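You operate a simulated robot arm through the tools that you are given. There is no shell and no other tool. Be economical: measure what you need, move in short steps, check, and stop when the job is done.

Carry out the task below with a simulated robot arm. There is one attempt and no reset: what you move stays moved.

Task
Turn the blue dial to 3.

It is judged by the outcome, as a careful person would: the job done as asked, and still so three seconds after it is handed in. It fails if anything else is knocked over, pushed out of place, dropped, spilled or broken.

Robot
A 6-joint arm with a two-finger parallel gripper, fixed in place. Base frame: the origin is at the foot of the arm, x ahead of it, y to its left, z up. Readings come in m, degrees, newtons and seconds.
Its first joint turns from -66.0 to 66.0 degrees. Payload 2.7 kg.
The tool frame sits at the grasp point between the pads (the TCP): z along the fingers, y along the line on which they close. The tips reach 0.023 m beyond it. Largest opening 0.094 m; finger width 0.038, thickness 0.01; the body of the gripper, 0.054 by 0.096 m, starts 0.039 m behind the TCP.
Orientation is that of the tool frame in the base frame, as [roll, pitch, yaw] about the fixed x, y, z axes, in that order (R = Rz(yaw) Ry(pitch) Rx(roll)). With the fingers straight down and closing along the base's y, the tool's x points along the base's -x, its y along +y and its z along -z.

Tools
- The arm moves only by the tool jog_arm. Its argument "motion" is a list of rows, each a list of 6 numbers: the shift along the base's x, y, z in units of 500 mm (1.0 is 500 mm), then the turn, a rotation vector about the base's x, y, z in units of 45 degrees (1.0 is 45 degrees). In form: [[x, y, z, ax, ay, az], ...]. A call has 1 to 8 rows; each row is the pose to reach, as a shift and turn from the pose commanded when the call began. "jaw" is the opening, from 0 (shut) to 1 (fully open), set as the call begins (left out, the last holds). A call with a number of a shift or a turn outside -1 to 1 is refused whole. Rows are played at 5 a second. More than 0.05 m and 8.6 degrees between two rows, or a gripper value outside its range, and nothing of the call is played. A pose out of reach is approached as far as the arm can. The call stops where the force on the tool passes 40 N (or 10 N more than at its start, if that is more) or the arm is blocked; 0.2 s more then pass. The fingers move at their own pace (about 0.045 m/s each) and stop on an object; they squeeze with about 41 N. The grip force told is the motor's: it shows also when the fingers shut on nothing. Time passes only in rows, and 0.2 s behind the last, so rows that repeat a pose let the fingers close. It gives the time, the measured TCP pose, the force on the tool (base axes), the opening and the grip force at its end, in the units of the frame above (readings bear some noise), and new pictures: "show" is both (left out), scene, wrist or none.
- Cameras (640 x 400 px; columns grow to the right, rows downward): "scene" is fixed at [0.0828, -0.4374, 1.4045]; the picture's right is [0.70, -0.71, 0.00], its down [-0.40, -0.39, -0.83] and it looks along [0.59, 0.58, -0.56] (base axes); focal length 312 px, centre (320, 200). "wrist" rides on the gripper at [-0.039, 0, -0.044] in the tool frame; the picture's right is [0.00, -1.00, 0.00], its down [0.97, 0.00, -0.24] and it looks along [0.24, 0.00, 0.97] (tool axes); focal length 218 px, centre (320, 200).
- measure_at(camera, pixels): for up to 12 pixels [column, row] of the newest picture of that camera ("zoom" is the newest enlarged one), the place [x, y, z] in the base frame of the surface seen there, good to about 0.002 m. The clock stands still meanwhile.
- enlarge(camera, box): a new picture of the part [left, top, right, bottom] of that camera's present view, enlarged. The clock stands still meanwhile.
- finish_job(): hands the job in; it is judged then, once.

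Work in short steps. Measure before you move; look again where a grasp or a placing could have gone wrong, and mend it. You have 60 turns and 120 pictures in all, those below and enlarged ones among them. Open the gripper and draw the arm clear of the work before you hand the job in, unless the task says otherwise; then end with one line.

The tools are called after "Call:" by a JSON object that holds its "api" and its "payload". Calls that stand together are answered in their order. jog_arm: Moves the arm, as the interface text tells. Its arguments: {"type":"object","properties":{"motion":{"type":"array"},"jaw":{"type":"number"},"show":{"type":"string","enum":["both","scene","wrist","none"]}},"required":["motion"]} The other tools are called the same way: measure_at (camera, pixels) gives the place of the surface under pixels of a picture; enlarge (camera, box) takes an enlarged picture of a part of a camera's view; finish_job () hands the job in.

At the start:

```text
clock: 0.0
tool_pos: [0.3397, -0.1139, 1.2066]
ee_rot: [-180.0, 0.1, 180.0]
ft_force: [0.2, 0.7, 0.5]
finger_gap: 0.0939
grasp_force: 0.0
```

scene: 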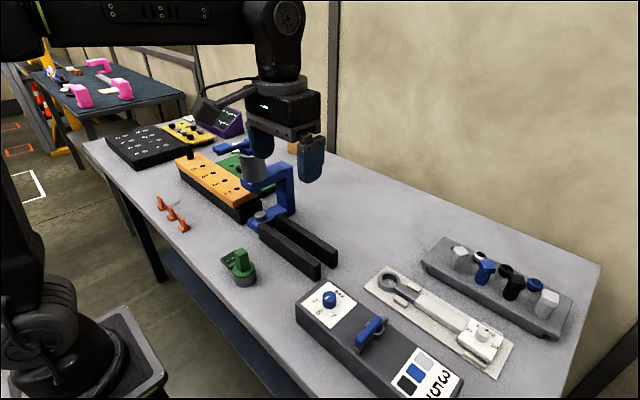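
wrist: 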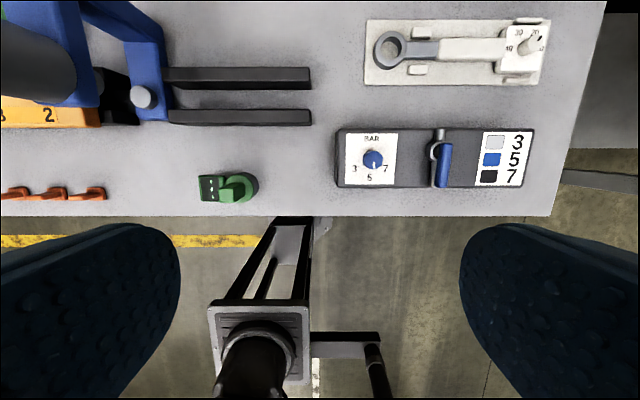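

The blue dial with BAR scale is at about (373,159) in the wrist view and (329,299) in the scene. I enlarge both and measure.

Call:
{"api": "enlarge", "payload": {"camera": "wrist", "box": [330, 120, 410, 195]}}

Call:
{"api": "enlarge", "payload": {"camera": "scene", "box": [290, 270, 390, 340]}}

Call:
{"api": "measure_at", "payload": {"camera": "wrist", "pixels": [[373, 159], [354, 168], [369, 178], [385, 168], [345, 135], [397, 135], [345, 184], [440, 165], [443, 148]]}}

```text
5.33 times, centred on (370, 158) of wrist
```

zoom: 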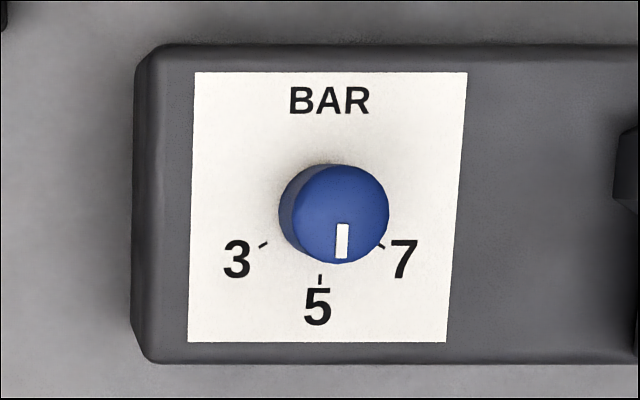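

```text
5.71 times, centred on (340, 305) of scene
```

zoom: 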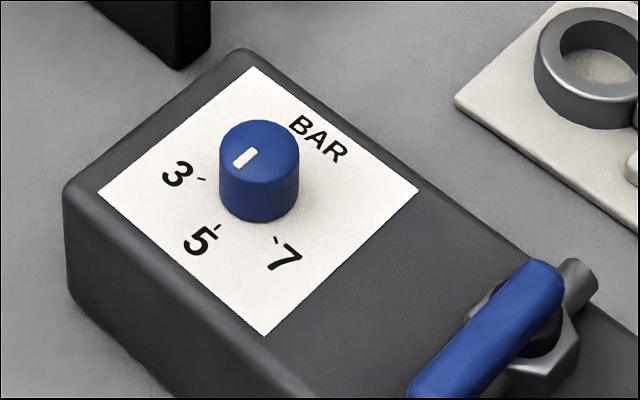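

```text
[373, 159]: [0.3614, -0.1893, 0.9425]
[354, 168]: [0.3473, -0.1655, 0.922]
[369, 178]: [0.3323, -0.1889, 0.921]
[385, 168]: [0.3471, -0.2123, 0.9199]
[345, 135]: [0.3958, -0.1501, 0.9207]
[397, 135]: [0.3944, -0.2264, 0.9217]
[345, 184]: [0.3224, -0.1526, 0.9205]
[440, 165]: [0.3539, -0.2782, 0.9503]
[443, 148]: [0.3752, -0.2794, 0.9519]
```

The mark is at about 5. I'll measure the ticks, dial rim and nearby table in the enlarged scene view, to get centre and angles.

Call:
{"api": "measure_at", "payload": {"camera": "zoom", "pixels": [[201, 179], [217, 227], [276, 240], [237, 165], [253, 152], [259, 122], [222, 155], [296, 155], [259, 188], [258, 220], [60, 60], [545, 270]]}}

Call:
{"api": "enlarge", "payload": {"camera": "wrist", "box": [346, 134, 400, 186]}}

```text
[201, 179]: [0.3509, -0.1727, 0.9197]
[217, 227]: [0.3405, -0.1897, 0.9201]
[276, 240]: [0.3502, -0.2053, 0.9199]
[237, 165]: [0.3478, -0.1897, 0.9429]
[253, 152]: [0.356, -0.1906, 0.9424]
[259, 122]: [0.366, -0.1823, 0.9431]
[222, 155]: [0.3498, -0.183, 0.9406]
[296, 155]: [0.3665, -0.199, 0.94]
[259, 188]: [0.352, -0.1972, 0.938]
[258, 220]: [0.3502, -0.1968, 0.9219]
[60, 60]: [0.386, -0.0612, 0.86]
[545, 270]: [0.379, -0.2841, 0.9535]
```

```text
7.69 times, centred on (373, 160) of wrist
```

zoom: 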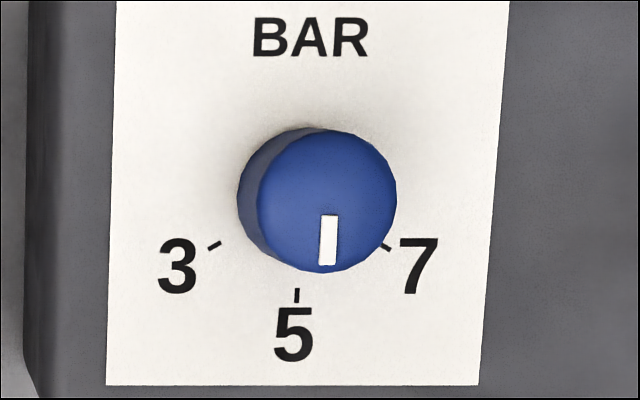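

I measure the ticks, dial top rim and mark in this enlarged view, and check the measuring against a finger.

Call:
{"api": "measure_at", "payload": {"camera": "zoom", "pixels": [[215, 245], [297, 295], [385, 247], [328, 134], [263, 203], [392, 203], [328, 267], [330, 218], [327, 262], [330, 200]]}}

Call:
{"api": "measure_at", "payload": {"camera": "scene", "pixels": [[310, 180], [313, 150], [260, 155], [300, 142]]}}

```text
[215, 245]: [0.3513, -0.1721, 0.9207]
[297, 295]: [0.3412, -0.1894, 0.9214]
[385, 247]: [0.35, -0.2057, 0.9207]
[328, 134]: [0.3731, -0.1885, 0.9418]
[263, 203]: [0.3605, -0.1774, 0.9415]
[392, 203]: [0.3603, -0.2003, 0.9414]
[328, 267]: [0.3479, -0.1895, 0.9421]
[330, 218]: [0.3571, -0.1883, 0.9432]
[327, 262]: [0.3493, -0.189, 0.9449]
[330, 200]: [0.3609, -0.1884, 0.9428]
```

```text
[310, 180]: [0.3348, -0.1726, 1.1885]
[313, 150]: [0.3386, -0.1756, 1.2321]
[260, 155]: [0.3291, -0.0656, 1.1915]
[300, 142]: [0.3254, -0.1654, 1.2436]
```

Dial centre is (0.3604, -0.1890), top z 0.942, plate 0.921, ticks at ±60° from 5; reaching 3 takes −60° about z. I go above the dial with the gripper turned +30° and jaw narrowed.

Call:
{"api": "jog_arm", "payload": {"motion": [[0.006, -0.022, -0.054, 0, 0, 0.1], [0.012, -0.043, -0.107, 0, 0, 0.2], [0.018, -0.065, -0.16, 0, 0, 0.3], [0.024, -0.086, -0.214, 0, 0, 0.4], [0.03, -0.108, -0.268, 0, 0, 0.5], [0.036, -0.13, -0.32, 0, 0, 0.6], [0.0414, -0.1502, -0.373, 0, 0, 0.667], [0.0414, -0.1502, -0.373, 0, 0, 0.667]], "jaw": 0.55}}

```text
clock: 1.8
tool_pos: [0.3613, -0.1896, 1.0198]
ee_rot: [179.9, 0.1, -149.8]
ft_force: [-0.4, 0.9, -0.1]
finger_gap: 0.0515
grasp_force: 0.0
```

scene: 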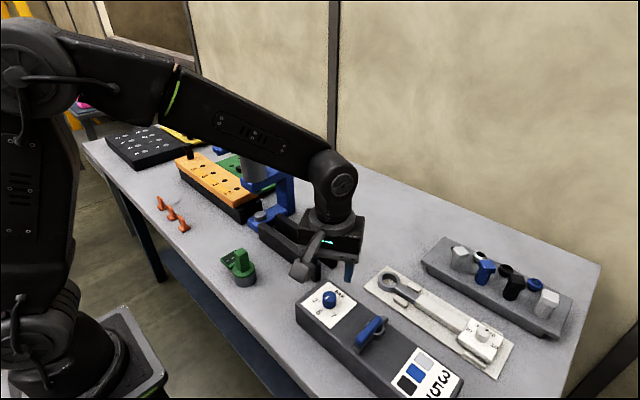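
wrist: 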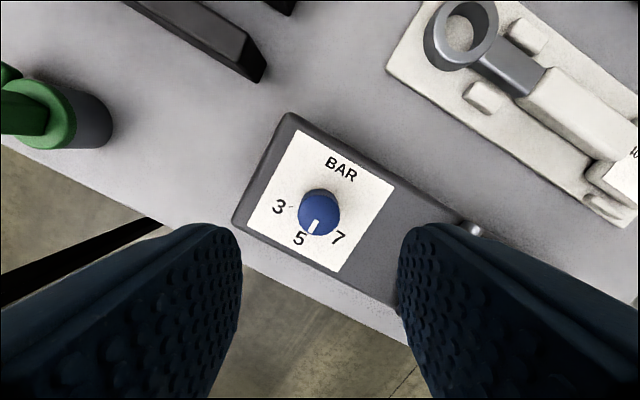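

The dial is centred between the fingers (column ~319). I descend 0.071 m so the tips sit about 5 mm above the plate.

Call:
{"api": "jog_arm", "payload": {"motion": [[-0.001, 0.001, -0.05, 0, 0, 0], [-0.001, 0.001, -0.1, 0, 0, 0], [-0.001, 0.001, -0.142, 0, 0, 0], [-0.001, 0.001, -0.142, 0, 0, 0]]}}

```text
clock: 2.8
tool_pos: [0.3595, -0.1891, 0.9481]
ee_rot: [-180.0, 0.1, -150.1]
ft_force: [-0.4, -0.1, -0.2]
finger_gap: 0.0517
grasp_force: 0.2
```

scene: 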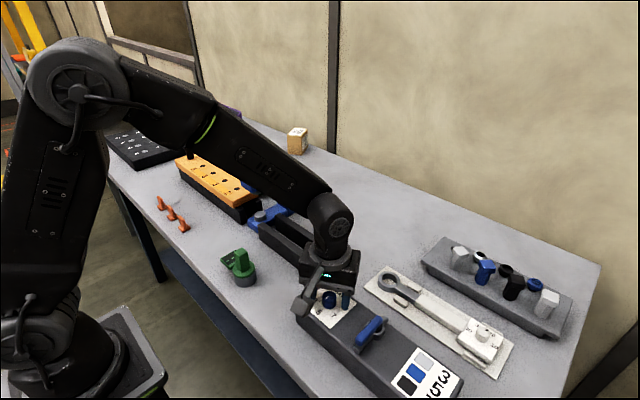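
wrist: 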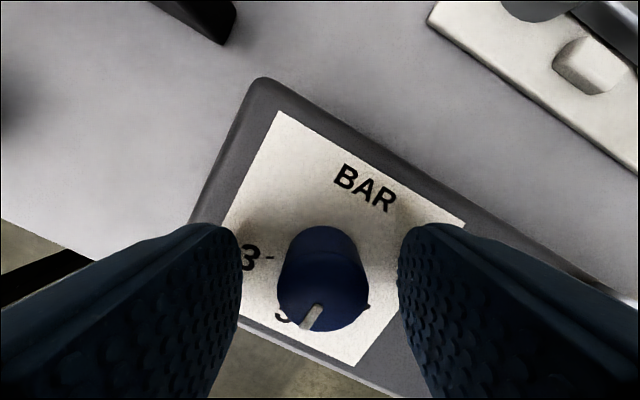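

The dial sits between the fingers without contact. I close on it, holding the pose.

Call:
{"api": "jog_arm", "payload": {"motion": [[0, 0, 0, 0, 0, 0], [0, 0, 0, 0, 0, 0], [0, 0, 0, 0, 0, 0], [0, 0, 0, 0, 0, 0]], "jaw": 0, "show": "wrist"}}

```text
clock: 3.8
tool_pos: [0.3621, -0.1897, 0.9491]
ee_rot: [-179.9, 0.1, -150.0]
ft_force: [4.5, -7.9, -4.8]
finger_gap: 0.0253
grasp_force: 45.1
```

wrist: 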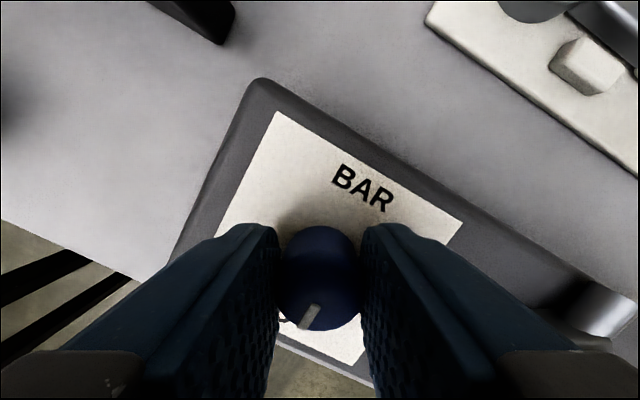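

The grip is firm (gap 0.025, 45 N) with low side force. I turn −45° in small rows.

Call:
{"api": "jog_arm", "payload": {"motion": [[0, 0, 0, 0, 0, -0.13], [0, 0, 0, 0, 0, -0.26], [0, 0, 0, 0, 0, -0.39], [0, 0, 0, 0, 0, -0.52], [0, 0, 0, 0, 0, -0.65], [0, 0, 0, 0, 0, -0.78], [0, 0, 0, 0, 0, -0.9], [0, 0, 0, 0, 0, -1.0]], "show": "wrist"}}

```text
clock: 5.6
tool_pos: [0.3604, -0.1911, 0.9496]
ee_rot: [-179.9, 0.1, 164.9]
ft_force: [6.1, -21.7, -4.1]
finger_gap: 0.0253
grasp_force: 44.5
```

wrist: 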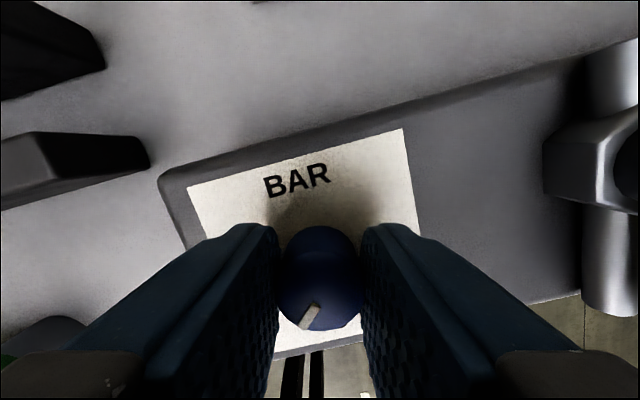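

The mark turned with the gripper. I finish the remaining −15° (side force 22 N, watching it).

Call:
{"api": "jog_arm", "payload": {"motion": [[0, 0, 0, 0, 0, -0.12], [0, 0, 0, 0, 0, -0.23], [0, 0, 0, 0, 0, -0.333], [0, 0, 0, 0, 0, -0.333]], "show": "wrist"}}

```text
clock: 6.6
tool_pos: [0.3603, -0.1901, 0.949]
ee_rot: [-179.8, 0.1, 150.2]
ft_force: [3.7, -26.6, -1.4]
finger_gap: 0.0253
grasp_force: 44.8
```

wrist: 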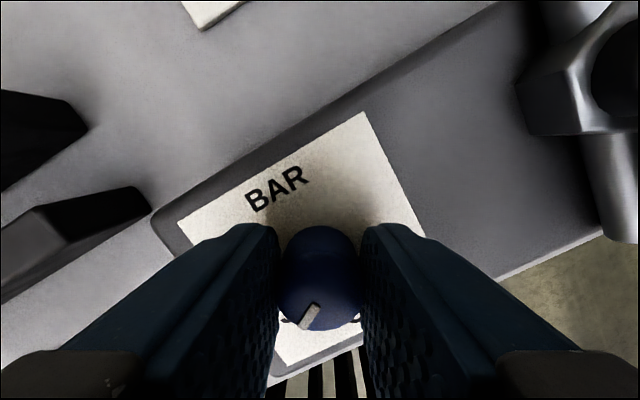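

Turned 60°. I open part way (to about 0.05 m).

Call:
{"api": "jog_arm", "payload": {"motion": [[0, 0, 0, 0, 0, 0], [0, 0, 0, 0, 0, 0], [0, 0, 0, 0, 0, 0]], "jaw": 0.55, "show": "wrist"}}

```text
clock: 7.4
tool_pos: [0.361, -0.1887, 0.9491]
ee_rot: [180.0, 0.0, 150.1]
ft_force: [-0.4, -0.1, -0.5]
finger_gap: 0.0515
grasp_force: 0.1
```

wrist: 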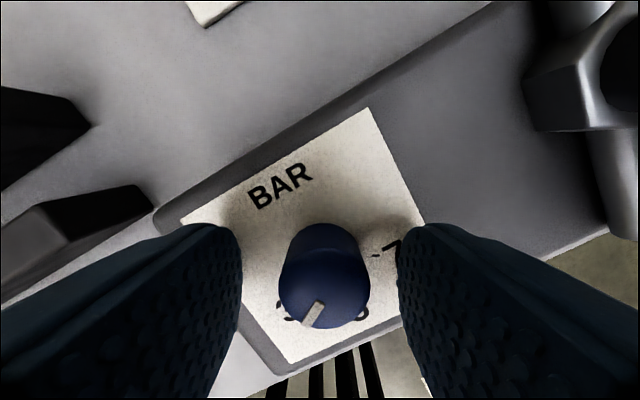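

The fingers are free. I rise straight up and turn back to yaw 0 for a clear look.

Call:
{"api": "jog_arm", "payload": {"motion": [[0, 0, 0.06, 0, 0, 0], [0, 0, 0.14, 0, 0, 0], [0, 0, 0.2, 0, 0, 0.12], [0, 0, 0.26, 0, 0, 0.26], [0, 0, 0.32, 0, 0, 0.4], [0, 0, 0.38, 0, 0, 0.54], [0, 0, 0.42, 0, 0, 0.667], [0, 0, 0.42, 0, 0, 0.667]]}}

```text
clock: 9.2
tool_pos: [0.3594, -0.1895, 1.16]
ee_rot: [180.0, 0.0, -179.9]
ft_force: [0.4, 0.3, 0.7]
finger_gap: 0.0519
grasp_force: 0.1
```

scene: 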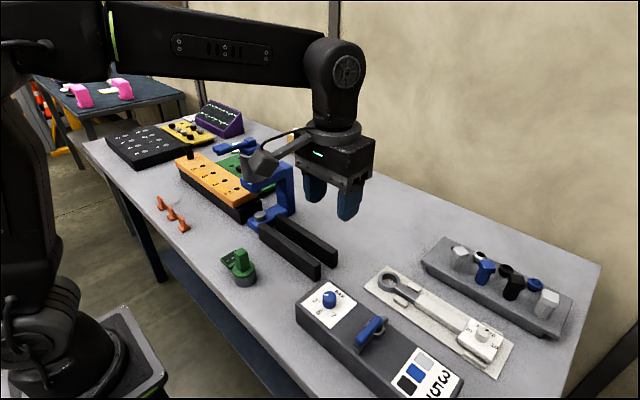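
wrist: 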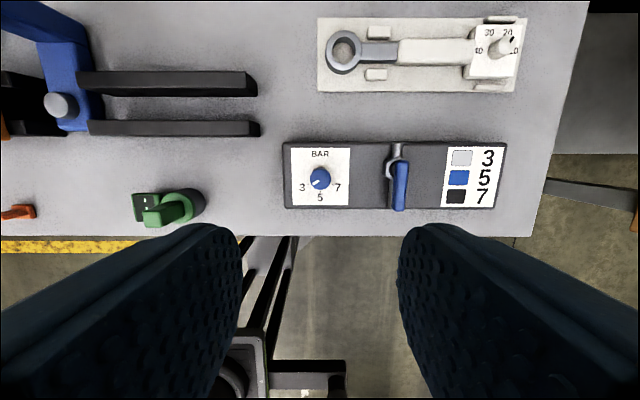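

The mark now points to the lower left, near 3. I enlarge to check the angle.

Call:
{"api": "enlarge", "payload": {"camera": "wrist", "box": [293, 150, 347, 204]}}

```text
7.41 times, centred on (320, 177) of wrist
```

zoom: 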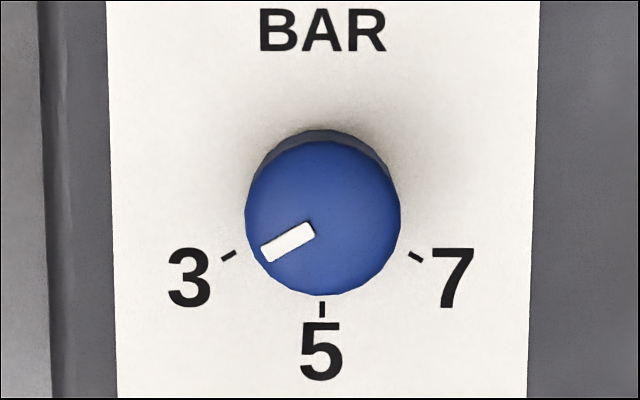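

The mark's edges slope about 29–30° below horizontal, in line with the 3 tick. The gripper is open and 0.2 m above the panel with nothing else disturbed, so I hand it in.

Call:
{"api": "finish_job", "payload": {}}

```text
The job is handed in.
```

The blue dial is turned to 3: its mark lines up with the 3 tick. The gripper is open and clear of the panel, and nothing else was moved.
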